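You operate a simulated robot arm through the tools that you are given. There is no shell and no other tool.

You run a simulated two-armed robot. Do the job below in one go: nothing can be reset, and whatever is moved stays where it is left.

## Task
Hang up the NUT and YAM rings and turn the holder to CLOSE.
Fine: each on the post with its word.

It is judged by the outcome, as a careful person would: the job done as asked, and still so three seconds after it is handed in. It fails if anything else is knocked over, pushed out of place, dropped, spilled or broken.

## Robot
Two 7-joint arms with fingered hands on one trunk that stands fixed in place. Base frame: the origin is at the foot of the trunk, x ahead of it, y to its left, z up. Readings come in m, rad, newtons and seconds.
The left shoulder is at [0.069, 0.182, 1.147], the right one opposite. With the tool pointing down near the work surface each hand reaches from about 0.4 to 0.82 m from the base axis, measured 20 degrees to its own side. Payload 3.8 kg a hand.
Tool frame (each hand has its own): the origin (TCP) lies between the finger pads and is the grasp point; the fingertips stand 0.03 m ahead of it; z points along the fingers, y is the line along which they close. The gripper opens to 0.104 m; its body begins 0.035 m behind the TCP. The gripper is a hand of 4 fingers: y runs from the thumb to the fingers, the wrist lies at [-0.017, -0.104, -0.178] in the tool frame, and closing takes about 1.5 s.
Orientation is that of the tool frame in the base frame, as [roll, pitch, yaw] about the fixed x, y, z axes, in that order (R = Rz(yaw) Ry(pitch) Rx(roll)). With the fingers straight down and the wrist toward the robot, the tool's x, y and z point along [0, 1, 0], [1, 0, 0] and [0, 0, -1] of the base frame.

## Interface
- The arms move only by the tool step_arm. It takes "left_commands", "right_commands" or both (then of equal length, played together; a hand with none holds still); each is a list that holds one entry, the list of rows, each a list of 7 numbers: the shift along the base's x, y, z in m, then the turn, a rotation vector about the base's x, y, z in rad, then the finger opening in m, from 0 to 0.104. In form: [[[x, y, z, wx, wy, wz, grip], ...]]. A call has 1 to 20 rows; each row is the pose to reach, as a shift and turn from the pose commanded when the call began. Rows are played at 5 a second. More than 0.05 m and 0.15 rad between two rows, or a gripper value outside its range, and nothing of the call is played. Where a pose cannot be reached the arm comes as near as it can. A force on the tool above 90 N (or 10 N above the force at the start of the call, whichever is more), or a blocked arm, ends the call early, and 0.2 s more pass. Each finger travels about 0.072 m/s and halts on what it meets, pressing with about 22 N; the grip force reading is that of the motor and also rises with nothing between the fingers. The clock runs only during rows and for 0.2 s after the last one: add rows that repeat a pose to give the fingers time. It gives the time, the measured TCP pose, the force on the tool (base axes), the opening and the grip force at its end, in the units of the frame above (readings bear some noise), with the torque about the TCP (base axes, N m) and any sound that the robot's microphone picked up.
- Cameras (640 x 400 px; columns grow to the right, rows downward): "scene" is now at [0.158, 0.0281, 1.3306]; the picture's right is [0.31, -0.95, 0.00], its down [-0.49, -0.16, -0.85] and it looks along [0.81, 0.26, -0.52] (base axes); focal length 214 px, centre (320, 200). "left" rides on the left gripper at [-0.066, -0.09, -0.126] in its tool frame; the picture's right is [-0.78, -0.30, 0.56], its down [0.57, -0.70, 0.42] and it looks along [0.27, 0.65, 0.71] (tool axes); focal length 275 px, centre (320, 200). "right" rides on the right gripper at [0.066, -0.09, -0.126] in its tool frame; the picture's right is [-0.78, 0.30, -0.56], its down [-0.57, -0.70, 0.42] and it looks along [-0.27, 0.65, 0.71] (tool axes); focal length 275 px, centre (320, 200). There is no depth. A picture from a camera that has moved, and an enlarged one, comes with that camera's place and axes in the base frame and with its lens.
- get_image(camera): a new picture of that camera. It takes no simulated time.
- slide_trunk(by): moves the trunk up (or, below 0, down) by that many m; the arms and the scene camera ride with it, the base frame stays. It gives what a move gives, with no picture.
- grasp_type(shape, hand): the hand has 4 fingers and takes this shape, open, in about a second: jaw (thumb against the fingers, like two jaws); tri (thumb and two fingers); tip (a fingertip pinch); poke (one finger out to press); point (the index stretched); flat (the hand flat); cup (the hand cupped); fist (a fist). The gripper value then closes the fingers along that shape, each until it touches; the sizes above hold for jaw. It gives what a move gives, with no picture.
- pan_tilt(pan, tilt): turns the head with the scene camera to pan (to the left, within 1.501 rad either way) and tilt (down, from -0.506 to 1.204), counted from straight ahead of the robot (the tilt from the chest, where the trunk bows). It gives what a move gives.
- inspect(camera, box): a new picture of the part [left, top, right, bottom] of that camera's present view, enlarged. It takes no simulated time.
- job_done(): hands the job in; it is judged then, once.

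Nothing tells you positions but the pictures and the camera data. Unless the task says otherwise, let go and move clear before handing in.

The tools are called after "Emit:" as name(argument=value, ...) on one line, values as JSON. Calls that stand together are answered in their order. step_arm: Moves the arms, as the interface text tells. Its arguments: {"type":"object","properties":{"left_commands":{"type":"array"},"right_commands":{"type":"array"}},"required":[]} The other tools are called the same way: slide_trunk (by) moves the trunk up or down; grasp_type (shape, hand) gives the hand a shape; pan_tilt (pan, tilt) turns the head that bears the scene camera; get_image (camera) takes a picture; inspect (camera, box) takes an enlarged picture of a part of a camera's view; job_done () hands the job in.

At the start:

```text
time: 0.0
left_eef_pos: [0.4592, 0.3667, 1.2489]
left_ee_rot: [3.139, 0.001, 1.572]
left_force: [-0.3, -0.8, -0.2]
left_ft_torque: [0.01, -0.01, 0.0]
left_width: 0.1039
left_finger_force: 0.1
left_shape: jaw
right_eef_pos: [0.5839, -0.1579, 1.2118]
right_ee_rot: [-3.141, -0.001, 1.57]
right_force: [0.3, 0.2, -0.6]
right_ft_torque: [0.01, 0.0, 0.0]
right_width: 0.1035
right_finger_force: 0.1
right_shape: jaw
trunk travel left (down, up): [-0.3, 0.456]
head pan, tilt (commanded): [0.312, 0.546]
```

scene: 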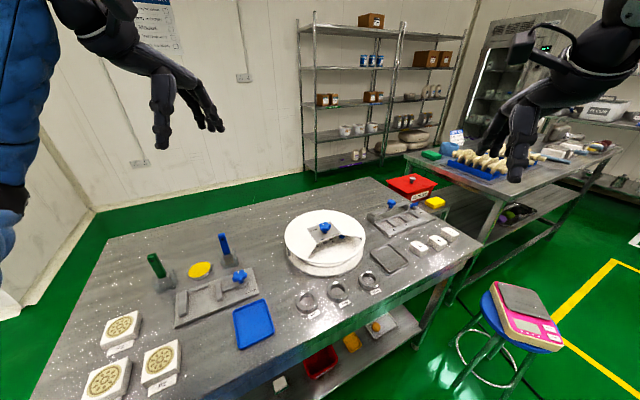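
right: 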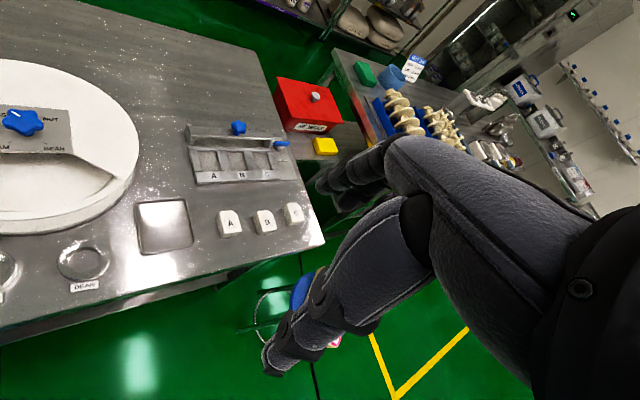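
left: 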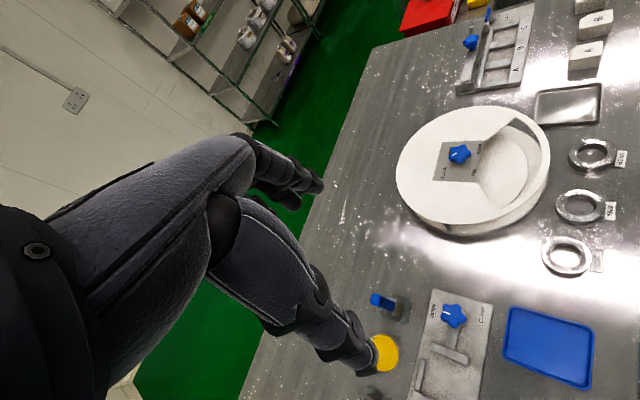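

I see a table with a round white drum holder with a blue star knob in the middle, three rings with labels in front of it, and other fixtures. I'll look closer at the holder and rings before moving anything.

Emit:
inspect(camera="scene", box=[270, 190, 400, 320])

Emit:
inspect(camera="left", box=[380, 80, 640, 290])

Emit:
inspect(camera="scene", box=[140, 220, 290, 360])

Emit:
inspect(camera="right", box=[0, 40, 200, 320])

```text
3.08 times, centred on (335, 255) of scene
camera zoom: at [0.158, 0.0281, 1.3306], right [0.31, -0.95, 0.0], down [-0.49, -0.16, -0.85], along [0.81, 0.26, -0.52], focal length 660 px, centre (274, 31)
```

zoom: 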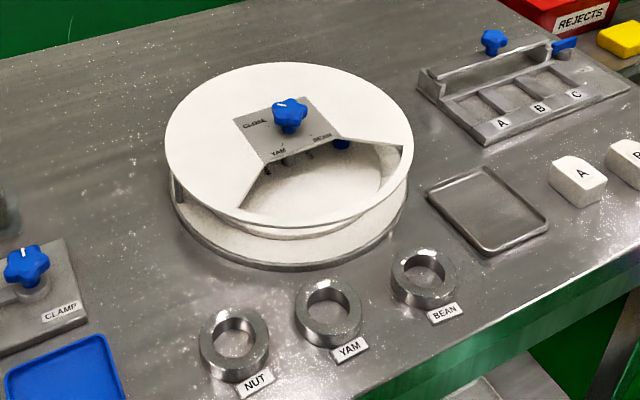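

```text
1.90 times, centred on (510, 185) of left
camera zoom: at [0.3694, 0.3002, 1.3763], right [-0.3, -0.78, -0.56], down [-0.7, 0.57, -0.42], along [0.65, 0.27, -0.71], focal length 524 px, centre (-42, 229)
```

zoom: 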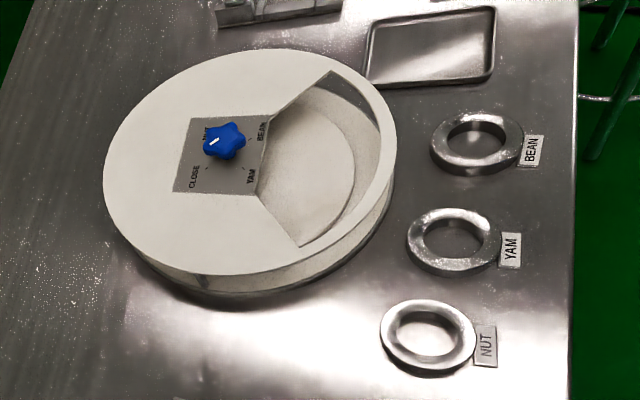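

```text
2.86 times, centred on (215, 290) of scene
camera zoom: at [0.158, 0.0281, 1.3306], right [0.31, -0.95, 0.0], down [-0.49, -0.16, -0.85], along [0.81, 0.26, -0.52], focal length 613 px, centre (620, -57)
```

zoom: 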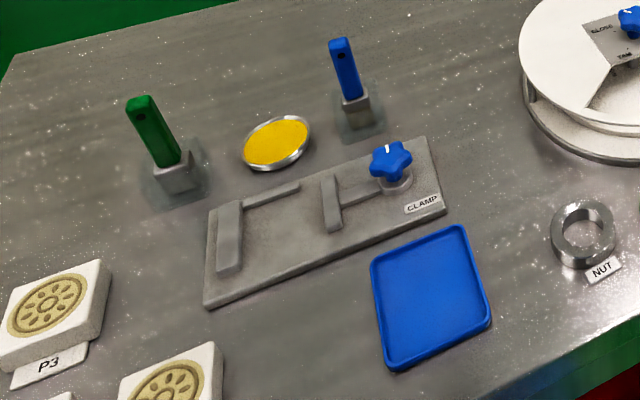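

```text
1.43 times, centred on (100, 180) of right
camera zoom: at [0.4928, -0.092, 1.3375], right [0.3, -0.78, 0.56], down [-0.7, -0.57, -0.42], along [0.65, -0.27, -0.71], focal length 393 px, centre (634, 229)
```

zoom: 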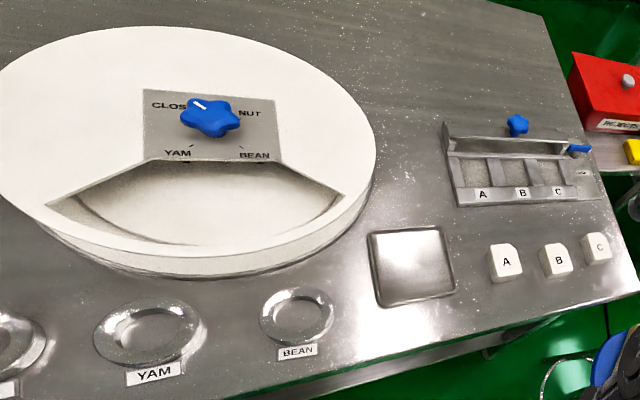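

I want a closer look into the window of the drum and at the knob's pointer.

Emit:
inspect(camera="scene", box=[300, 210, 370, 270])

Emit:
inspect(camera="right", box=[0, 80, 130, 200])

Emit:
inspect(camera="left", box=[400, 110, 550, 230])

```text
6.67 times, centred on (335, 240) of scene
camera zoom: at [0.158, 0.0281, 1.3306], right [0.31, -0.95, 0.0], down [-0.49, -0.16, -0.85], along [0.81, 0.26, -0.52], focal length 1430 px, centre (220, -67)
```

zoom: 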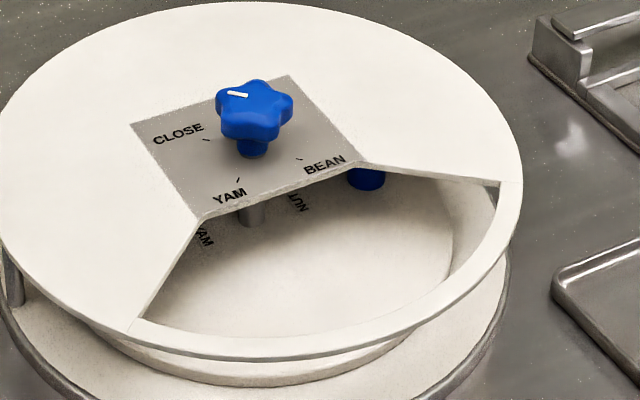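

```text
3.33 times, centred on (65, 140) of right
camera zoom: at [0.4928, -0.092, 1.3375], right [0.3, -0.78, 0.56], down [-0.7, -0.57, -0.42], along [0.65, -0.27, -0.71], focal length 918 px, centre (1170, 400)
```

zoom: 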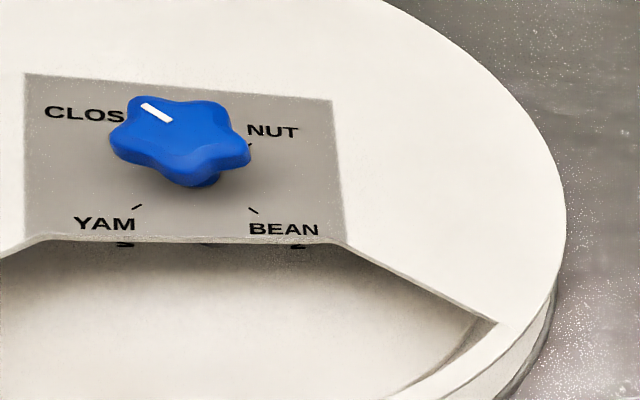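

```text
3.33 times, centred on (475, 170) of left
camera zoom: at [0.3694, 0.3002, 1.3763], right [-0.3, -0.78, -0.56], down [-0.7, 0.57, -0.42], along [0.65, 0.27, -0.71], focal length 918 px, centre (-197, 300)
```

zoom: 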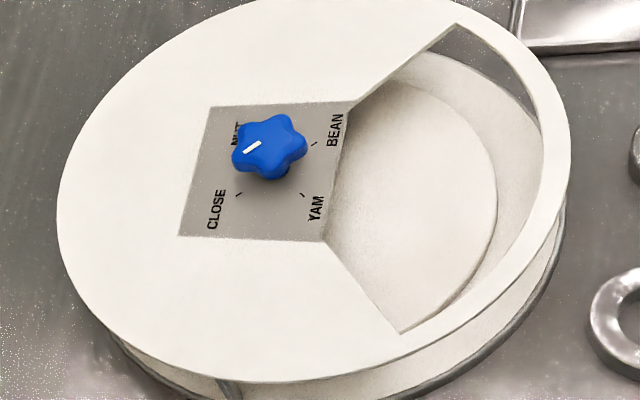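

The pointer now stands at CLOSE and the window over the carousel shows no post. I take the knob to be near (0.69, 0.187, 0.88) and the NUT and YAM rings near (0.47, 0.165) and (0.52, 0.095). I'll move the right hand, well above everything, so its camera looks into the window.

Emit:
step_arm(right_commands=[[[-0.014, 0.018, -0.03, 0, 0, 0.13, 0.104], [-0.028, 0.036, -0.06, 0, 0, 0.27, 0.104], [-0.042, 0.054, -0.095, 0, 0, 0.4, 0.104], [-0.056, 0.072, -0.13, 0, 0, 0.53, 0.104], [-0.07, 0.09, -0.16, 0, 0, 0.67, 0.104], [-0.084, 0.108, -0.19, 0, 0, 0.8, 0.104]]])

Emit:
get_image(camera="right")

Emit:
get_image(camera="scene")

```text
time: 1.4
left_eef_pos: [0.4606, 0.3662, 1.2503]
left_ee_rot: [-3.141, 0.0, 1.57]
left_force: [0.4, 0.8, 0.2]
left_ft_torque: [-0.02, 0.03, -0.01]
left_width: 0.1037
left_finger_force: 0.0
left_shape: jaw
right_eef_pos: [0.5002, -0.0502, 1.0231]
right_ee_rot: [-3.141, -0.001, 2.372]
right_force: [-0.1, 0.1, -0.6]
right_ft_torque: [0.01, 0.02, 0.0]
right_width: 0.1038
right_finger_force: 0.1
right_shape: jaw
trunk travel left (down, up): [-0.3, 0.456]
head pan, tilt (commanded): [0.312, 0.546]
```

```text
taken
camera right: at [0.389, -0.0686, 1.148], right [0.76, -0.33, 0.56], down [-0.08, -0.9, -0.42], along [0.64, 0.28, -0.71], focal length 275 px, centre (320, 200)
```

right: 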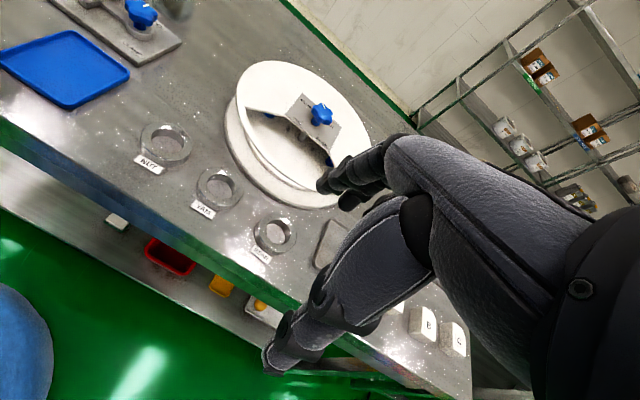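

```text
taken
camera scene: at [0.1583, 0.0283, 1.3305], right [0.31, -0.95, 0.0], down [-0.49, -0.16, -0.85], along [0.81, 0.26, -0.52], focal length 214 px, centre (320, 200)
```

scene: 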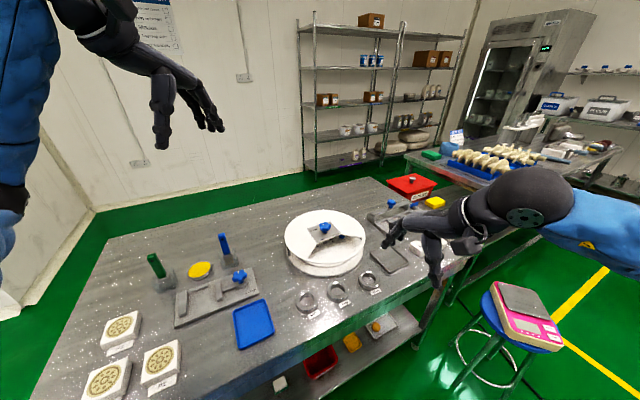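

Emit:
inspect(camera="right", box=[220, 50, 380, 210])

Emit:
inspect(camera="right", box=[120, 110, 320, 270])

```text
2.50 times, centred on (300, 130) of right
camera zoom: at [0.389, -0.0686, 1.148], right [0.76, -0.33, 0.56], down [-0.08, -0.9, -0.42], along [0.64, 0.28, -0.71], focal length 688 px, centre (370, 375)
```

zoom: 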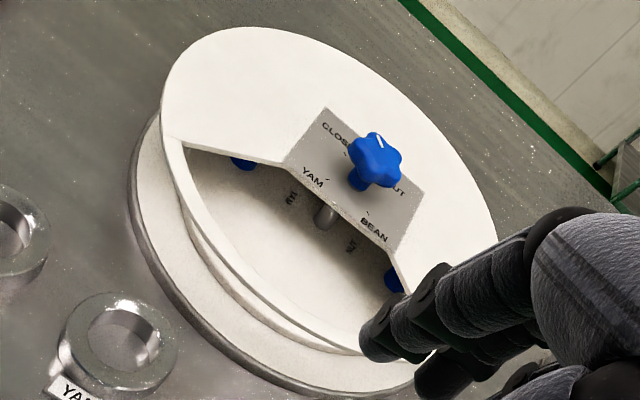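

```text
2.50 times, centred on (220, 190) of right
camera zoom: at [0.389, -0.0686, 1.148], right [0.76, -0.33, 0.56], down [-0.08, -0.9, -0.42], along [0.64, 0.28, -0.71], focal length 688 px, centre (570, 225)
```

zoom: 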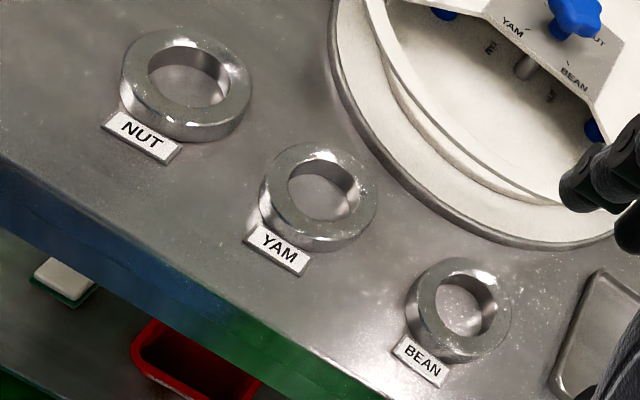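

The posts are blue-topped: with the pointer at CLOSE the YAM post stands at the left and the NUT post at the right under the lid, so turning the knob 90° clockwise should bring NUT to the window. I'll bring the left hand above the knob at a safe height and look again.

Emit:
step_arm(left_commands=[[[0.026, -0.02, -0.024, 0, 0, 0, 0.104], [0.052, -0.04, -0.048, 0, 0, 0, 0.104], [0.078, -0.06, -0.072, 0, 0, 0, 0.104], [0.104, -0.08, -0.096, 0, 0, 0, 0.104], [0.13, -0.1, -0.12, 0, 0, 0, 0.104], [0.156, -0.12, -0.144, 0, 0, 0, 0.104], [0.182, -0.14, -0.168, 0, 0, 0, 0.104], [0.208, -0.16, -0.192, 0, 0, 0, 0.104], [0.233, -0.183, -0.22, 0, 0, 0, 0.104]]])

Emit:
get_image(camera="left")

Emit:
get_image(camera="right")

Emit:
inspect(camera="scene", box=[260, 150, 400, 290])

```text
time: 3.4
left_eef_pos: [0.6948, 0.1819, 1.0292]
left_ee_rot: [3.14, 0.0, 1.57]
left_force: [0.1, -1.1, 0.7]
left_ft_torque: [0.0, 0.01, -0.01]
left_width: 0.1038
left_finger_force: 0.1
left_shape: jaw
right_eef_pos: [0.5007, -0.0506, 1.0235]
right_ee_rot: [-3.141, -0.001, 2.371]
right_force: [-0.4, 0.6, -0.7]
right_ft_torque: [0.0, 0.03, 0.0]
right_width: 0.1037
right_finger_force: 0.0
right_shape: jaw
trunk travel left (down, up): [-0.3, 0.456]
head pan, tilt (commanded): [0.312, 0.546]
```

```text
taken
camera left: at [0.6035, 0.1159, 1.1558], right [-0.3, -0.78, -0.56], down [-0.7, 0.57, -0.42], along [0.65, 0.27, -0.71], focal length 275 px, centre (320, 200)
```

left: 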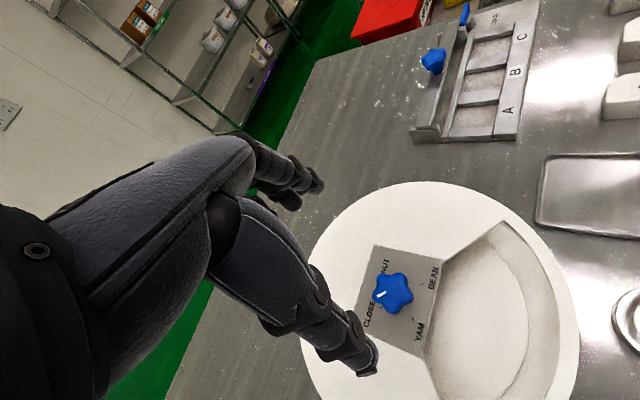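

```text
taken
camera right: at [0.3897, -0.0693, 1.1481], right [0.76, -0.33, 0.56], down [-0.08, -0.9, -0.42], along [0.64, 0.28, -0.71], focal length 275 px, centre (320, 200)
```

right: 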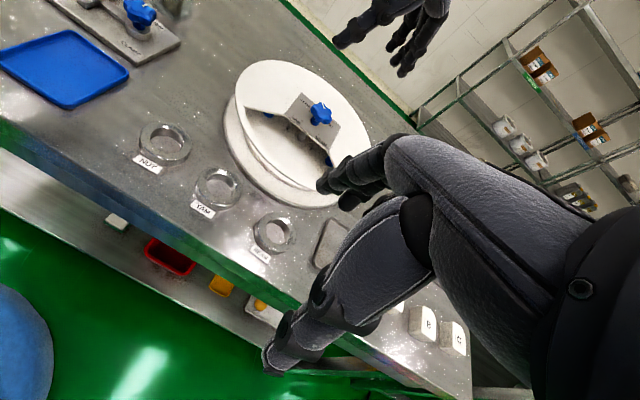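

```text
2.86 times, centred on (330, 220) of scene
camera zoom: at [0.1588, 0.0275, 1.3305], right [0.31, -0.95, 0.0], down [-0.49, -0.16, -0.85], along [0.81, 0.26, -0.52], focal length 613 px, centre (291, 143)
```

zoom: 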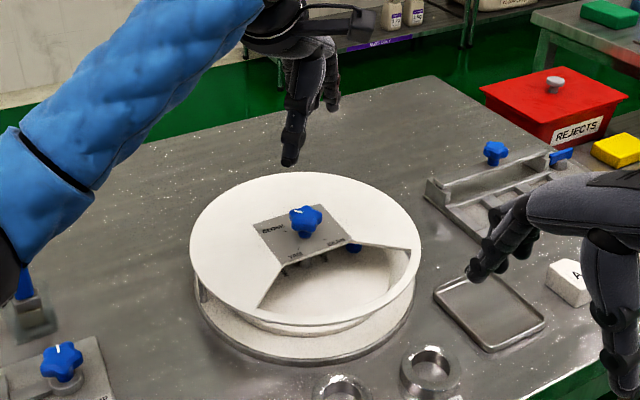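

The knob is right below the left hand, near (0.692, 0.183). I'll zoom in on the knob and plate to fix the height before going down.

Emit:
inspect(camera="left", box=[330, 220, 490, 360])

Emit:
inspect(camera="right", box=[220, 50, 380, 210])

```text
2.86 times, centred on (410, 290) of left
camera zoom: at [0.6035, 0.1159, 1.1558], right [-0.3, -0.78, -0.56], down [-0.7, 0.57, -0.42], along [0.65, 0.27, -0.71], focal length 786 px, centre (63, -57)
```

zoom: 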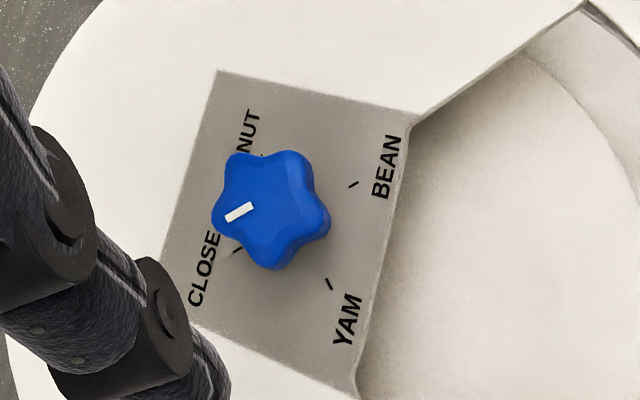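

```text
2.50 times, centred on (300, 130) of right
camera zoom: at [0.3897, -0.0693, 1.1481], right [0.76, -0.33, 0.56], down [-0.08, -0.9, -0.42], along [0.64, 0.28, -0.71], focal length 688 px, centre (370, 375)
```

zoom: 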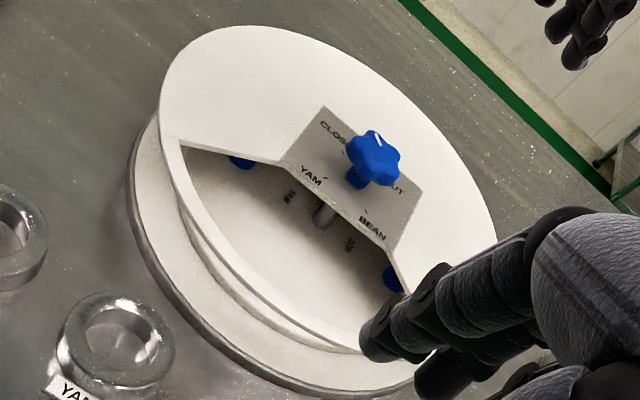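

The ticks put the knob's axis at about (0.694, 0.184), with CLOSE at +y, NUT at +x and YAM at -x; the pointer is on CLOSE. I'll lower the open left hand around the knob, staying clear of the lid, and check.

Emit:
step_arm(left_commands=[[[0.001, 0.0005, -0.03, 0, 0, 0, 0.104], [0.001, 0.0005, -0.06, 0, 0, 0, 0.104], [0.001, 0.0005, -0.09, 0, 0, 0, 0.104], [0.001, 0.0005, -0.108, 0, 0, 0, 0.104], [0.001, 0.0005, -0.12, 0, 0, 0, 0.104]]])

Emit:
inspect(camera="scene", box=[260, 150, 400, 290])

Emit:
get_image(camera="left")

Emit:
inspect(camera="right", box=[220, 20, 420, 180])

```text
time: 4.6
left_eef_pos: [0.6947, 0.1845, 0.9083]
left_ee_rot: [-3.141, 0.0, 1.572]
left_force: [0.5, -0.1, -0.3]
left_ft_torque: [0.02, 0.02, -0.02]
left_width: 0.1039
left_finger_force: 0.0
left_shape: jaw
right_eef_pos: [0.4993, -0.0503, 1.0233]
right_ee_rot: [3.141, 0.001, 2.37]
right_force: [0.0, 0.2, -0.3]
right_ft_torque: [-0.01, -0.02, 0.0]
right_width: 0.1038
right_finger_force: 0.0
right_shape: jaw
trunk travel left (down, up): [-0.3, 0.456]
head pan, tilt (commanded): [0.312, 0.546]
```

```text
2.86 times, centred on (330, 220) of scene
camera zoom: at [0.1582, 0.0281, 1.3306], right [0.31, -0.95, 0.0], down [-0.49, -0.16, -0.85], along [0.81, 0.26, -0.52], focal length 613 px, centre (291, 143)
```

zoom: 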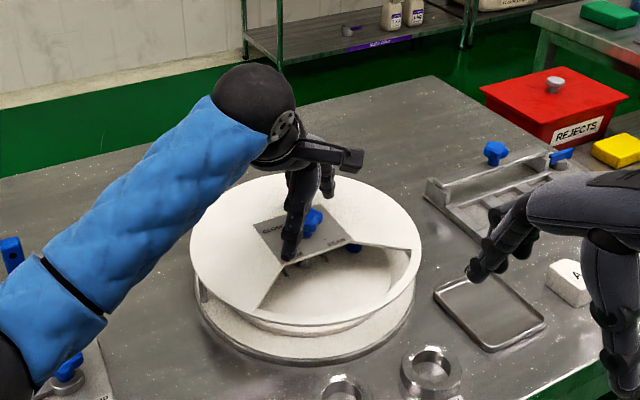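

```text
taken
camera left: at [0.6041, 0.118, 1.0344], right [-0.3, -0.78, -0.56], down [-0.7, 0.57, -0.42], along [0.65, 0.26, -0.71], focal length 275 px, centre (320, 200)
```

left: 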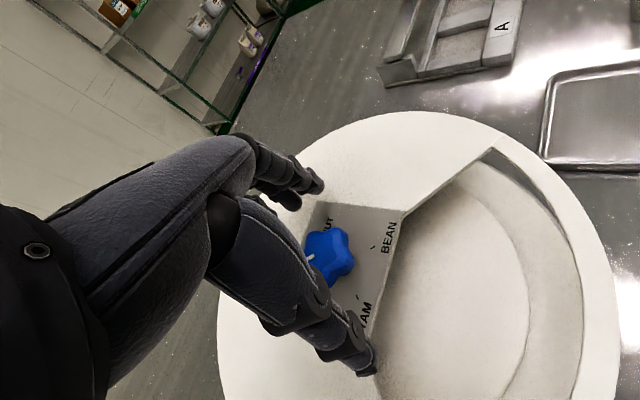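

```text
2.50 times, centred on (320, 100) of right
camera zoom: at [0.3892, -0.0687, 1.1484], right [0.76, -0.33, 0.56], down [-0.08, -0.9, -0.42], along [0.64, 0.28, -0.71], focal length 688 px, centre (320, 450)
```

zoom: 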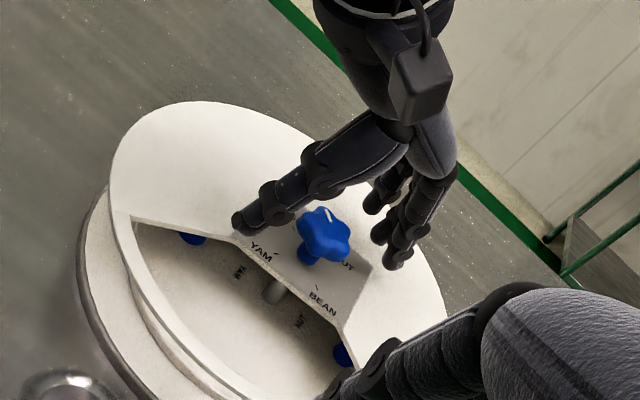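

Thumb and fingers straddle the knob with no contact. I'll close on it.

Emit:
step_arm(left_commands=[[[0, 0, 0, 0, 0, 0, 0.06], [0, 0, 0, 0, 0, 0, 0.03], [0, 0, 0, 0, 0, 0, 0.02], [0, 0, 0, 0, 0, 0, 0.02], [0, 0, 0, 0, 0, 0, 0.02], [0, 0, 0, 0, 0, 0, 0.02]]])

Emit:
inspect(camera="right", box=[220, 20, 420, 180])

Emit:
inspect(camera="left", box=[240, 130, 440, 370])

```text
time: 6.0
left_eef_pos: [0.6949, 0.1843, 0.9089]
left_ee_rot: [-3.141, 0.001, 1.57]
left_force: [-4.5, -0.9, -1.0]
left_ft_torque: [-0.05, 0.03, -0.01]
left_width: 0.0296
left_finger_force: 22.4
left_shape: jaw
right_eef_pos: [0.5001, -0.0502, 1.0232]
right_ee_rot: [3.141, -0.001, 2.37]
right_force: [-0.1, 0.4, -0.1]
right_ft_torque: [-0.01, 0.01, 0.01]
right_width: 0.1038
right_finger_force: 0.1
right_shape: jaw
trunk travel left (down, up): [-0.3, 0.456]
head pan, tilt (commanded): [0.312, 0.546]
```

```text
2.50 times, centred on (320, 100) of right
camera zoom: at [0.3888, -0.0689, 1.1485], right [0.76, -0.33, 0.56], down [-0.08, -0.9, -0.42], along [0.64, 0.28, -0.71], focal length 688 px, centre (320, 450)
```

zoom: 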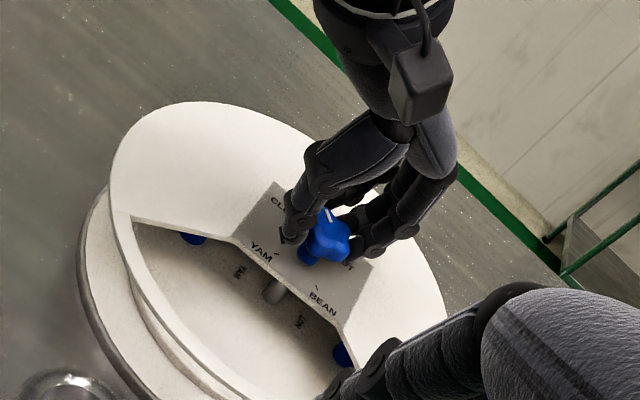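

```text
1.67 times, centred on (340, 250) of left
camera zoom: at [0.6037, 0.1177, 1.0348], right [-0.3, -0.78, -0.56], down [-0.7, 0.57, -0.42], along [0.65, 0.26, -0.71], focal length 459 px, centre (287, 117)
```

zoom: 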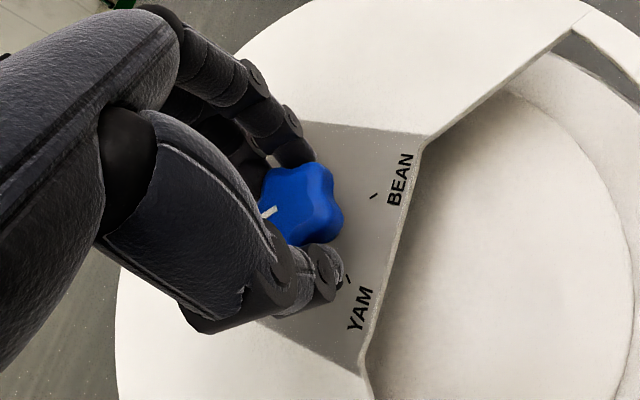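

The knob is gripped (about 30 mm). I'll turn a little clockwise first to see whether the carousel follows.

Emit:
step_arm(left_commands=[[[0, 0, 0, 0, 0, -0.1, 0.02], [0, 0, 0, 0, 0, -0.2, 0.02], [0, 0, 0, 0, 0, -0.3, 0.02], [0, 0, 0, 0, 0, -0.4, 0.02]]])

Emit:
inspect(camera="right", box=[220, 20, 420, 180])

```text
time: 7.0
left_eef_pos: [0.6946, 0.1844, 0.9088]
left_ee_rot: [3.141, -0.002, 1.169]
left_force: [-3.0, -0.9, -6.4]
left_ft_torque: [-0.09, 0.01, 0.01]
left_width: 0.029
left_finger_force: 21.9
left_shape: jaw
right_eef_pos: [0.4994, -0.0507, 1.0247]
right_ee_rot: [3.141, 0.0, 2.368]
right_force: [-0.2, -0.1, 0.5]
right_ft_torque: [0.01, 0.0, 0.01]
right_width: 0.1037
right_finger_force: 0.0
right_shape: jaw
trunk travel left (down, up): [-0.3, 0.456]
head pan, tilt (commanded): [0.312, 0.546]
```

```text
2.50 times, centred on (320, 100) of right
camera zoom: at [0.3894, -0.0687, 1.1483], right [0.76, -0.33, 0.56], down [-0.08, -0.9, -0.42], along [0.64, 0.28, -0.71], focal length 688 px, centre (320, 450)
```

zoom: 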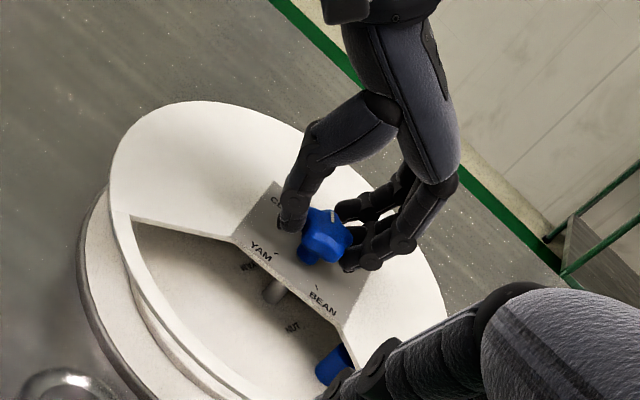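

The carousel follows: the NUT post is coming into the window. I'll turn the rest of the 90°.

Emit:
step_arm(left_commands=[[[0, 0, 0, 0, 0, -0.12, 0.02], [0, 0, 0, 0, 0, -0.24, 0.02], [0, 0, 0, 0, 0, -0.36, 0.02], [0, 0, 0, 0, 0, -0.48, 0.02], [0, 0, 0, 0, 0, -0.6, 0.02], [0, 0, 0, 0, 0, -0.72, 0.02], [0, 0, 0, 0, 0, -0.84, 0.02], [0, 0, 0, 0, 0, -0.96, 0.02], [0, 0, 0, 0, 0, -1.08, 0.02], [0, 0, 0, 0, 0, -1.17, 0.02], [0, 0, 0, 0, 0, -1.17, 0.02]]])

Emit:
inspect(camera="right", box=[220, 20, 420, 180])

Emit:
inspect(camera="scene", box=[260, 150, 400, 290])

```text
time: 9.4
left_eef_pos: [0.6675, 0.185, 0.9094]
left_ee_rot: [3.139, 0.006, -0.002]
left_force: [-6.3, -8.9, 0.5]
left_ft_torque: [-0.21, 0.18, -0.22]
left_width: 0.0232
left_finger_force: 22.2
left_shape: jaw
left hand out of reach, approached as far as the arm can: row 9, 10, 11
right_eef_pos: [0.5002, -0.0498, 1.0244]
right_ee_rot: [3.142, 0.003, 2.369]
right_force: [0.8, -0.5, 0.5]
right_ft_torque: [-0.04, -0.01, 0.01]
right_width: 0.1037
right_finger_force: 0.2
right_shape: jaw
trunk travel left (down, up): [-0.3, 0.456]
head pan, tilt (commanded): [0.312, 0.546]
```

```text
2.50 times, centred on (320, 100) of right
camera zoom: at [0.3887, -0.0689, 1.1484], right [0.76, -0.33, 0.56], down [-0.08, -0.9, -0.42], along [0.64, 0.28, -0.71], focal length 688 px, centre (320, 450)
```

zoom: 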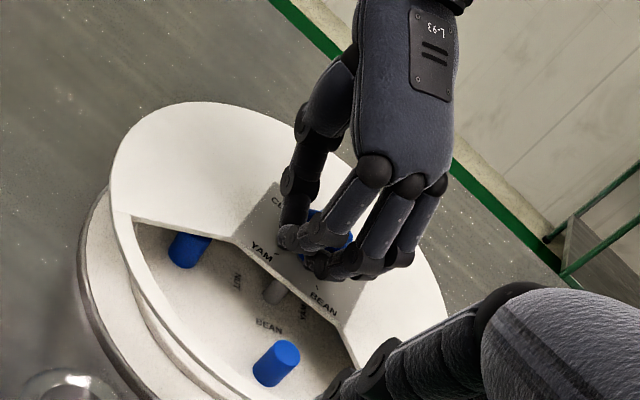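

```text
2.86 times, centred on (330, 220) of scene
camera zoom: at [0.1577, 0.0279, 1.3305], right [0.31, -0.95, 0.0], down [-0.49, -0.16, -0.85], along [0.81, 0.26, -0.52], focal length 613 px, centre (291, 143)
```

zoom: 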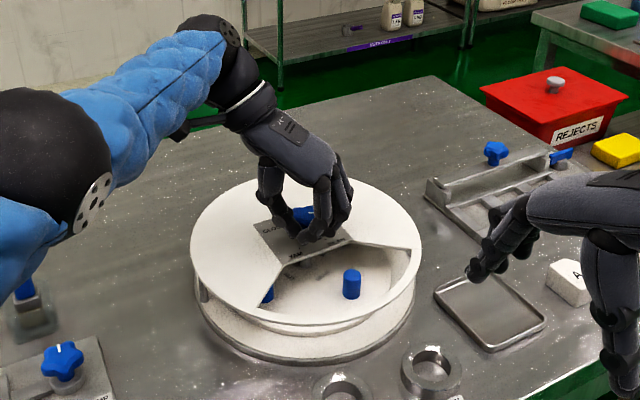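

The hand drifted at the end of its reach, and the carousel went further than I expected. I'll look closely at which word is at the window.

Emit:
inspect(camera="right", box=[250, 90, 370, 190])

Emit:
inspect(camera="scene", box=[300, 205, 370, 265])

Emit:
get_image(camera="left")

```text
4.00 times, centred on (310, 140) of right
camera zoom: at [0.3887, -0.0689, 1.1484], right [0.76, -0.33, 0.56], down [-0.08, -0.9, -0.42], along [0.64, 0.28, -0.71], focal length 1101 px, centre (360, 440)
```

zoom: 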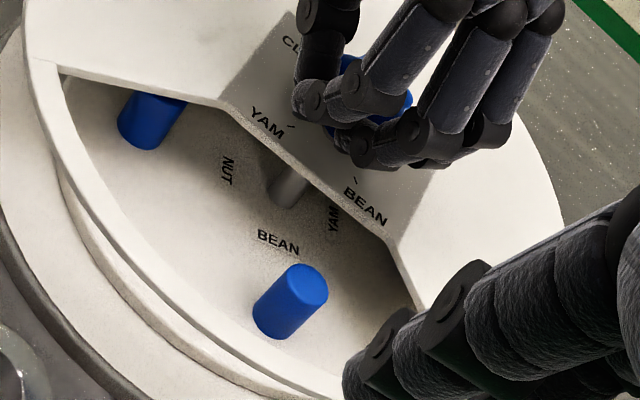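

```text
6.67 times, centred on (335, 235) of scene
camera zoom: at [0.1577, 0.0279, 1.3305], right [0.31, -0.95, 0.0], down [-0.49, -0.16, -0.85], along [0.81, 0.26, -0.52], focal length 1430 px, centre (220, -33)
```

zoom: 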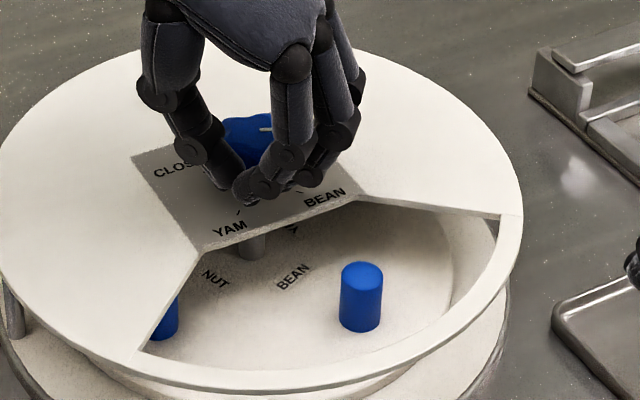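

```text
taken
camera left: at [0.6021, 0.2744, 1.0356], right [-0.78, 0.3, -0.55], down [0.57, 0.7, -0.43], along [0.26, -0.65, -0.71], focal length 275 px, centre (320, 200)
```

left: 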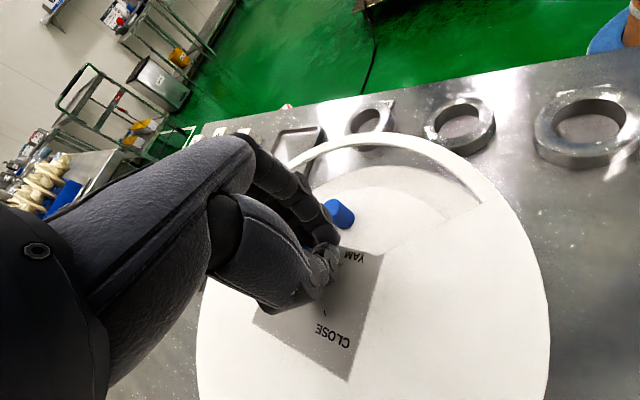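

The knob works one to one with the carousel, but the drifting hand rolled it on to about BEAN. The NUT post must come back roughly 70° counter-clockwise. I'll let go, rise, and regrip with the wrist turned so the whole swing stays within reach.

Emit:
step_arm(left_commands=[[[0, 0, 0, 0, 0, 0, 0.06], [0, 0, 0, 0, 0, 0, 0.104], [0, 0, 0, 0, 0, 0, 0.104], [0, 0, 0, 0, 0, 0, 0.104], [0, 0, 0, 0, 0, 0, 0.104], [0, 0, 0.02, 0, 0, 0.1, 0.104], [0, 0, 0.04, 0, 0, 0.2, 0.104], [0, 0, 0.06, 0, 0, 0.3, 0.104], [0, 0, 0.08, 0, 0, 0.37, 0.104], [0, 0, 0.08, 0, 0, 0.37, 0.104]]])

Emit:
inspect(camera="right", box=[220, 20, 420, 180])

Emit:
get_image(camera="left")

Emit:
inspect(camera="scene", box=[300, 205, 370, 265])

```text
time: 11.6
left_eef_pos: [0.7104, 0.1871, 0.9909]
left_ee_rot: [-3.141, 0.002, 0.373]
left_force: [-0.3, 0.0, -0.8]
left_ft_torque: [0.01, 0.01, -0.01]
left_width: 0.1035
left_finger_force: 0.0
left_shape: jaw
left hand out of reach, approached as far as the arm can: row 6, 7, 8, 9, 10
right_eef_pos: [0.501, -0.0503, 1.0239]
right_ee_rot: [3.139, 0.001, 2.37]
right_force: [0.5, -0.1, -0.1]
right_ft_torque: [-0.01, -0.02, 0.04]
right_width: 0.1037
right_finger_force: 0.0
right_shape: jaw
trunk travel left (down, up): [-0.3, 0.456]
head pan, tilt (commanded): [0.312, 0.546]
```

```text
2.50 times, centred on (320, 100) of right
camera zoom: at [0.3893, -0.0687, 1.1484], right [0.76, -0.33, 0.56], down [-0.08, -0.9, -0.42], along [0.64, 0.28, -0.71], focal length 688 px, centre (320, 450)
```

zoom: 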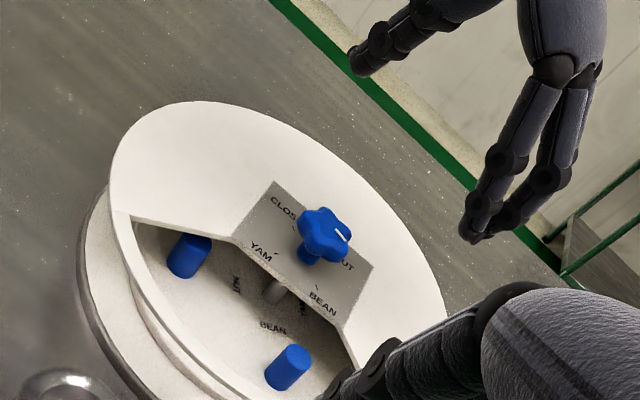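

```text
taken
camera left: at [0.6158, 0.2464, 1.1175], right [-0.83, -0.01, -0.56], down [0.28, 0.86, -0.43], along [0.48, -0.51, -0.71], focal length 275 px, centre (320, 200)
```

left: 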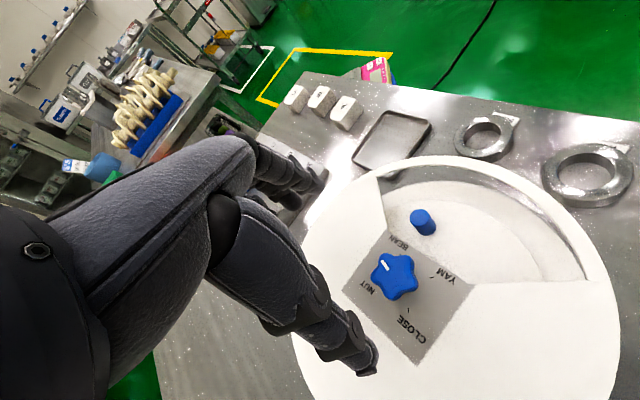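

```text
6.67 times, centred on (335, 235) of scene
camera zoom: at [0.1583, 0.0282, 1.3305], right [0.31, -0.95, 0.0], down [-0.49, -0.16, -0.85], along [0.81, 0.26, -0.52], focal length 1430 px, centre (220, -33)
```

zoom: 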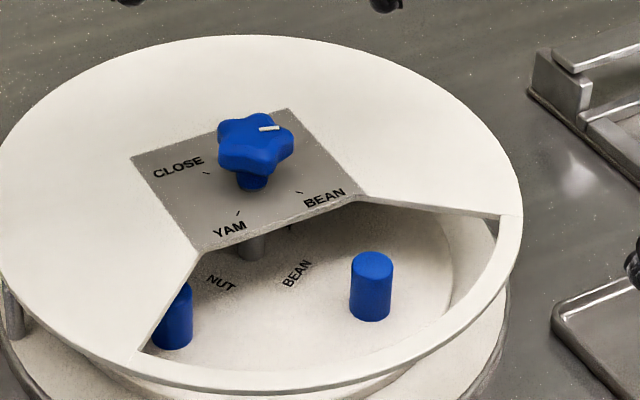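

The knob now points about 60° short of NUT and the posts are free-standing blue cylinders. I'll turn the wrist back a bit until the hand is comfortably in reach above the knob.

Emit:
step_arm(left_commands=[[[0, 0, 0, 0, 0, 0.1, 0.104], [0, 0, 0, 0, 0, 0.2, 0.104], [0, 0, 0, 0, 0, 0.2, 0.104]]])

Emit:
inspect(camera="left", box=[330, 200, 520, 360])

```text
time: 12.4
left_eef_pos: [0.7307, 0.1873, 0.9914]
left_ee_rot: [-3.14, 0.002, 0.571]
left_force: [0.7, 0.1, -0.2]
left_ft_torque: [0.02, 0.02, -0.01]
left_width: 0.1037
left_finger_force: 0.0
left_shape: jaw
left hand out of reach, approached as far as the arm can: row 1, 2, 3
right_eef_pos: [0.5001, -0.0501, 1.0241]
right_ee_rot: [3.141, 0.0, 2.371]
right_force: [-0.3, 0.6, -0.8]
right_ft_torque: [0.01, -0.01, -0.01]
right_width: 0.1039
right_finger_force: 0.0
right_shape: jaw
trunk travel left (down, up): [-0.3, 0.456]
head pan, tilt (commanded): [0.312, 0.546]
```

```text
2.50 times, centred on (425, 280) of left
camera zoom: at [0.6261, 0.2275, 1.1183], right [-0.81, -0.17, -0.56], down [0.1, 0.9, -0.42], along [0.57, -0.4, -0.71], focal length 688 px, centre (58, 0)
```

zoom: 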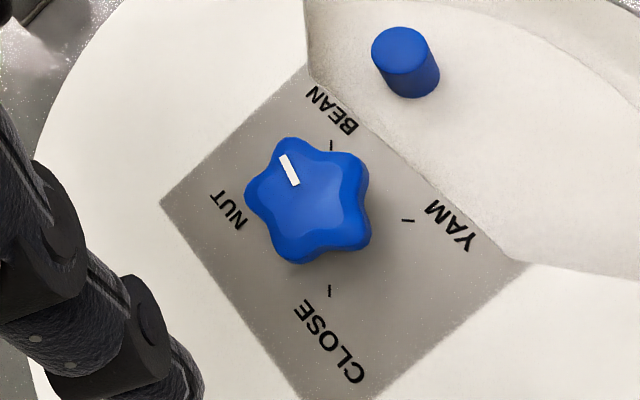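

The arm has got into an awkward configuration near a joint limit. I'll raise it and bring the wrist back to its original heading over the knob, then check that it's in reach again.

Emit:
step_arm(left_commands=[[[0, 0, 0.02, 0, 0, 0.12, 0.104], [-0.005, 0, 0.04, 0, 0, 0.24, 0.104], [-0.01, 0, 0.06, 0, 0, 0.36, 0.104], [-0.015, 0, 0.06, 0, 0, 0.48, 0.104], [-0.02, 0, 0.06, 0, 0, 0.6, 0.104], [-0.025, -0.001, 0.06, 0, 0, 0.72, 0.104], [-0.03, -0.002, 0.06, 0, 0, 0.84, 0.104], [-0.035, -0.003, 0.06, 0, 0, 0.95, 0.104], [-0.037, -0.003, 0.06, 0, 0, 1.0, 0.104], [-0.037, -0.003, 0.06, 0, 0, 1.0, 0.104]]])

Emit:
get_image(camera="scene")

```text
time: 14.6
left_eef_pos: [0.784, 0.1767, 1.0671]
left_ee_rot: [-3.137, 0.0, 1.573]
left_force: [0.0, -0.3, -0.1]
left_ft_torque: [0.01, -0.01, -0.01]
left_width: 0.1035
left_finger_force: 0.1
left_shape: jaw
left hand out of reach, approached as far as the arm can: row 1, 2, 3, 4, 5, 6, 7, 8, 9, 10
right_eef_pos: [0.5001, -0.0503, 1.0233]
right_ee_rot: [3.141, 0.0, 2.371]
right_force: [0.0, -0.7, 0.4]
right_ft_torque: [-0.02, -0.06, 0.01]
right_width: 0.1039
right_finger_force: 0.1
right_shape: jaw
trunk travel left (down, up): [-0.3, 0.456]
head pan, tilt (commanded): [0.312, 0.546]
```

```text
taken
camera scene: at [0.1581, 0.0279, 1.3306], right [0.31, -0.95, 0.0], down [-0.49, -0.16, -0.85], along [0.81, 0.26, -0.52], focal length 214 px, centre (320, 200)
```

scene: 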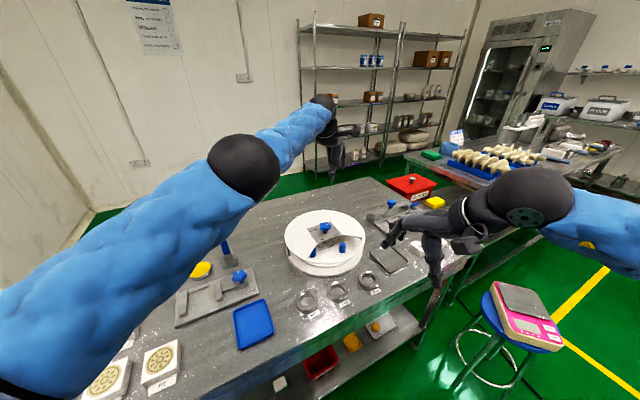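

The left arm has straightened out at the elbow. I'll try to draw it back up and toward its starting place, high above the table, to free it.

Emit:
step_arm(left_commands=[[[-0.03, 0.019, 0.018, 0, 0, 0, 0.104], [-0.06, 0.038, 0.036, 0, 0, 0, 0.104], [-0.09, 0.057, 0.054, 0, 0, 0, 0.104], [-0.12, 0.076, 0.072, 0, 0, 0, 0.104]]])

Emit:
get_image(camera="scene")

```text
time: 15.6
left_eef_pos: [0.7627, 0.2479, 1.1585]
left_ee_rot: [3.141, -0.002, 1.571]
left_force: [0.1, 0.0, -0.3]
left_ft_torque: [0.0, -0.04, 0.03]
left_width: 0.1036
left_finger_force: 0.0
left_shape: jaw
left hand out of reach, approached as far as the arm can: row 1, 2, 3, 4
right_eef_pos: [0.4986, -0.0506, 1.0251]
right_ee_rot: [-3.141, 0.002, 2.371]
right_force: [-0.3, -0.4, -0.4]
right_ft_torque: [-0.04, -0.02, 0.0]
right_width: 0.1035
right_finger_force: 0.0
right_shape: jaw
trunk travel left (down, up): [-0.3, 0.456]
head pan, tilt (commanded): [0.312, 0.546]
```

```text
taken
camera scene: at [0.1567, 0.0289, 1.3308], right [0.31, -0.95, 0.0], down [-0.49, -0.16, -0.85], along [0.81, 0.26, -0.52], focal length 214 px, centre (320, 200)
```

scene: 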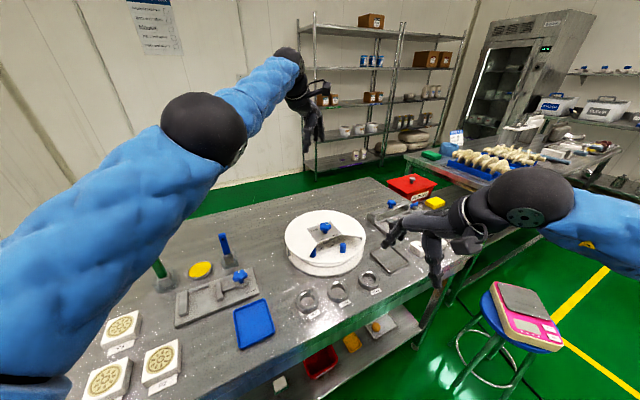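

The elbow is straight, so it won't draw inward directly. I'll try a sidewise-and-down move over clear space to make the elbow bend again.

Emit:
step_arm(left_commands=[[[-0.015, 0, -0.03, 0, 0, 0, 0.104], [-0.03, 0, -0.06, 0, 0, 0, 0.104], [-0.045, 0, -0.09, 0, 0, 0, 0.104]]])

Emit:
get_image(camera="scene")

```text
time: 16.4
left_eef_pos: [0.7822, 0.2464, 1.0871]
left_ee_rot: [-3.138, 0.0, 1.57]
left_force: [0.7, -0.5, 0.3]
left_ft_torque: [-0.01, 0.0, 0.02]
left_width: 0.1038
left_finger_force: 0.0
left_shape: jaw
left hand out of reach, approached as far as the arm can: row 1, 2, 3
right_eef_pos: [0.5003, -0.0508, 1.0239]
right_ee_rot: [-3.14, -0.001, 2.371]
right_force: [0.6, -0.3, -0.7]
right_ft_torque: [0.03, -0.01, -0.01]
right_width: 0.1038
right_finger_force: 0.1
right_shape: jaw
trunk travel left (down, up): [-0.3, 0.456]
head pan, tilt (commanded): [0.312, 0.546]
```

```text
taken
camera scene: at [0.1584, 0.0283, 1.3305], right [0.31, -0.95, 0.0], down [-0.49, -0.16, -0.85], along [0.81, 0.26, -0.52], focal length 214 px, centre (320, 200)
```

scene: 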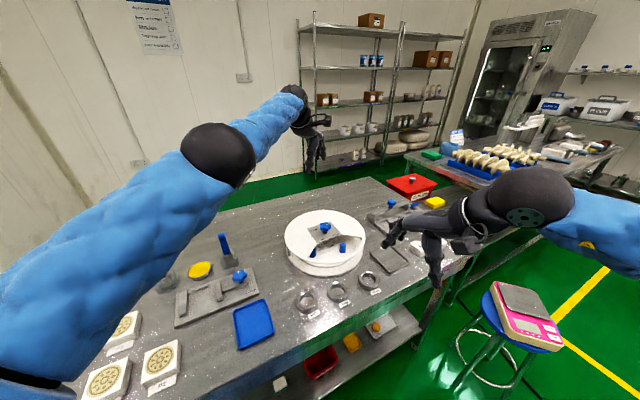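

Still straight. The elbow lies out to the left, so a move to the right should bend it; the space over there is clear at this height.

Emit:
step_arm(left_commands=[[[-0.01, -0.035, 0, 0, 0, 0, 0.104], [-0.02, -0.07, 0, 0, 0, 0, 0.104], [-0.03, -0.105, 0, 0, 0, 0, 0.104], [-0.04, -0.14, 0, 0, 0, 0, 0.104]]])

```text
time: 17.4
left_eef_pos: [0.7662, 0.1001, 1.0934]
left_ee_rot: [-3.139, -0.002, 1.572]
left_force: [-0.3, 0.0, 0.5]
left_ft_torque: [0.03, 0.03, 0.03]
left_width: 0.1036
left_finger_force: 0.1
left_shape: jaw
left hand out of reach, approached as far as the arm can: row 1, 2, 3, 4
right_eef_pos: [0.5003, -0.05, 1.0232]
right_ee_rot: [-3.141, 0.0, 2.37]
right_force: [-0.3, -1.1, -0.6]
right_ft_torque: [0.01, 0.03, 0.0]
right_width: 0.1037
right_finger_force: 0.0
right_shape: jaw
trunk travel left (down, up): [-0.3, 0.456]
head pan, tilt (commanded): [0.312, 0.546]
```

The shoulder-to-wrist distance has begun to shrink. I'll continue with an inward move.

Emit:
step_arm(left_commands=[[[-0.02, -0.02, 0, 0, 0, 0, 0.104], [-0.04, -0.04, 0, 0, 0, 0, 0.104], [-0.06, -0.06, 0, 0, 0, 0, 0.104], [-0.08, -0.08, 0, 0, 0, 0, 0.104]]])

Emit:
get_image(camera="scene")

```text
time: 18.4
left_eef_pos: [0.7355, 0.0085, 1.1042]
left_ee_rot: [-3.139, 0.002, 1.569]
left_force: [-0.1, -0.5, -0.8]
left_ft_torque: [0.01, 0.0, -0.04]
left_width: 0.1036
left_finger_force: 0.2
left_shape: jaw
left hand out of reach, approached as far as the arm can: row 1, 2, 3, 4
right_eef_pos: [0.5008, -0.0492, 1.0249]
right_ee_rot: [-3.141, -0.001, 2.369]
right_force: [0.5, -0.1, -0.6]
right_ft_torque: [0.0, 0.0, -0.01]
right_width: 0.1037
right_finger_force: 0.0
right_shape: jaw
trunk travel left (down, up): [-0.3, 0.456]
head pan, tilt (commanded): [0.312, 0.546]
```

```text
taken
camera scene: at [0.158, 0.0281, 1.3306], right [0.31, -0.95, 0.0], down [-0.49, -0.16, -0.85], along [0.81, 0.26, -0.52], focal length 214 px, centre (320, 200)
```

scene: 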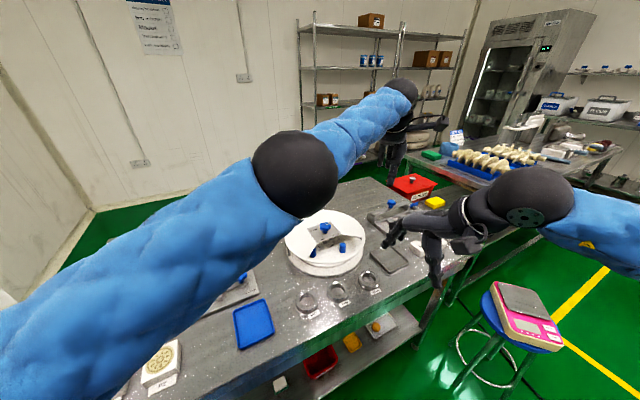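

It is bending slowly. I'll keep asking for an inward move, staying above and clear of the right hand.

Emit:
step_arm(left_commands=[[[-0.03, 0, -0.01, 0, 0, 0, 0.104], [-0.06, 0, -0.02, 0, 0, 0, 0.104], [-0.08, 0, -0.03, 0, 0, 0, 0.104], [-0.08, 0, -0.03, 0, 0, 0, 0.104], [-0.08, 0, -0.03, 0, 0, 0, 0.104]]])

```text
time: 19.6
left_eef_pos: [0.7261, -0.0225, 1.0928]
left_ee_rot: [-3.141, -0.001, 1.571]
left_force: [-0.7, -0.6, 0.4]
left_ft_torque: [0.03, 0.0, 0.01]
left_width: 0.104
left_finger_force: 0.1
left_shape: jaw
left hand out of reach, approached as far as the arm can: row 1, 2, 3, 4, 5
right_eef_pos: [0.5, -0.05, 1.0243]
right_ee_rot: [-3.141, -0.001, 2.371]
right_force: [0.5, -0.2, 0.0]
right_ft_torque: [-0.01, 0.0, 0.0]
right_width: 0.1038
right_finger_force: 0.2
right_shape: jaw
trunk travel left (down, up): [-0.3, 0.456]
head pan, tilt (commanded): [0.312, 0.546]
```

It sticks at the same radius, so a wrist joint is probably what holds it. I'll try turning the hand into line with the forearm while drawing in.

Emit:
step_arm(left_commands=[[[-0.02, 0.02, 0, 0, 0, -0.13, 0.104], [-0.04, 0.04, 0, 0, 0, -0.26, 0.104], [-0.06, 0.06, 0, 0, 0, -0.39, 0.104], [-0.06, 0.06, 0, 0, 0, -0.39, 0.104]]])

Emit:
get_image(camera="scene")

```text
time: 20.6
left_eef_pos: [0.737, 0.0182, 1.1116]
left_ee_rot: [3.141, 0.0, 1.179]
left_force: [-0.1, -0.4, 0.6]
left_ft_torque: [0.02, -0.02, 0.01]
left_width: 0.1035
left_finger_force: 0.1
left_shape: jaw
left hand out of reach, approached as far as the arm can: row 1, 2, 3, 4
right_eef_pos: [0.5008, -0.0513, 1.0246]
right_ee_rot: [3.141, 0.0, 2.37]
right_force: [0.0, -0.4, -0.6]
right_ft_torque: [0.03, 0.0, 0.02]
right_width: 0.1038
right_finger_force: 0.1
right_shape: jaw
trunk travel left (down, up): [-0.3, 0.456]
head pan, tilt (commanded): [0.312, 0.546]
```

```text
taken
camera scene: at [0.1581, 0.0275, 1.3306], right [0.31, -0.95, 0.0], down [-0.49, -0.16, -0.85], along [0.81, 0.26, -0.52], focal length 214 px, centre (320, 200)
```

scene: 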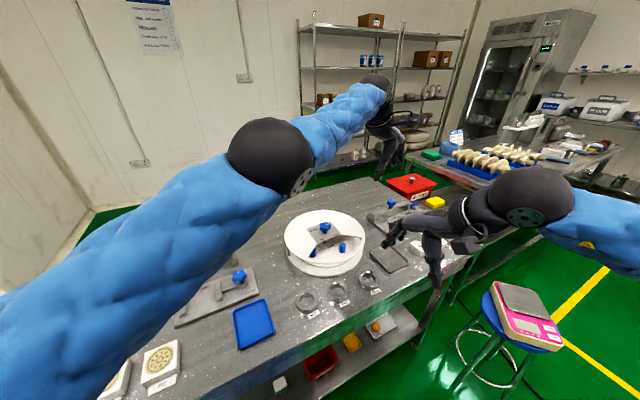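

Turning the hand helped a little. I'll also roll the hand about the forearm's line to see which way frees it, still high over the table.

Emit:
step_arm(left_commands=[[[-0.02, 0.02, 0, 0.13, 0, 0, 0.104], [-0.04, 0.04, 0, 0.26, 0, 0, 0.104], [-0.06, 0.06, 0, 0.39, 0, 0, 0.104], [-0.08, 0.08, 0, 0.52, 0, 0, 0.104], [-0.08, 0.08, 0, 0.52, 0, 0, 0.104]]])

Emit:
get_image(camera="scene")

```text
time: 21.8
left_eef_pos: [0.7164, 0.0758, 1.1287]
left_ee_rot: [-2.926, -0.478, 1.128]
left_force: [0.1, 0.0, -1.1]
left_ft_torque: [-0.02, 0.01, 0.0]
left_width: 0.1036
left_finger_force: 0.0
left_shape: jaw
left hand out of reach, approached as far as the arm can: row 1, 2, 3, 4, 5
right_eef_pos: [0.5016, -0.0497, 1.0237]
right_ee_rot: [-3.141, -0.001, 2.369]
right_force: [-0.3, 0.0, -0.4]
right_ft_torque: [-0.02, -0.02, -0.08]
right_width: 0.1036
right_finger_force: 0.0
right_shape: jaw
trunk travel left (down, up): [-0.3, 0.456]
head pan, tilt (commanded): [0.312, 0.546]
```

```text
taken
camera scene: at [0.1582, 0.0286, 1.3305], right [0.31, -0.95, 0.0], down [-0.49, -0.16, -0.85], along [0.81, 0.26, -0.52], focal length 214 px, centre (320, 200)
```

scene: 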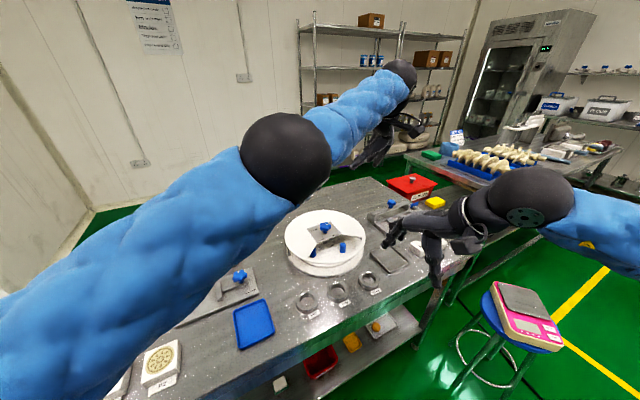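

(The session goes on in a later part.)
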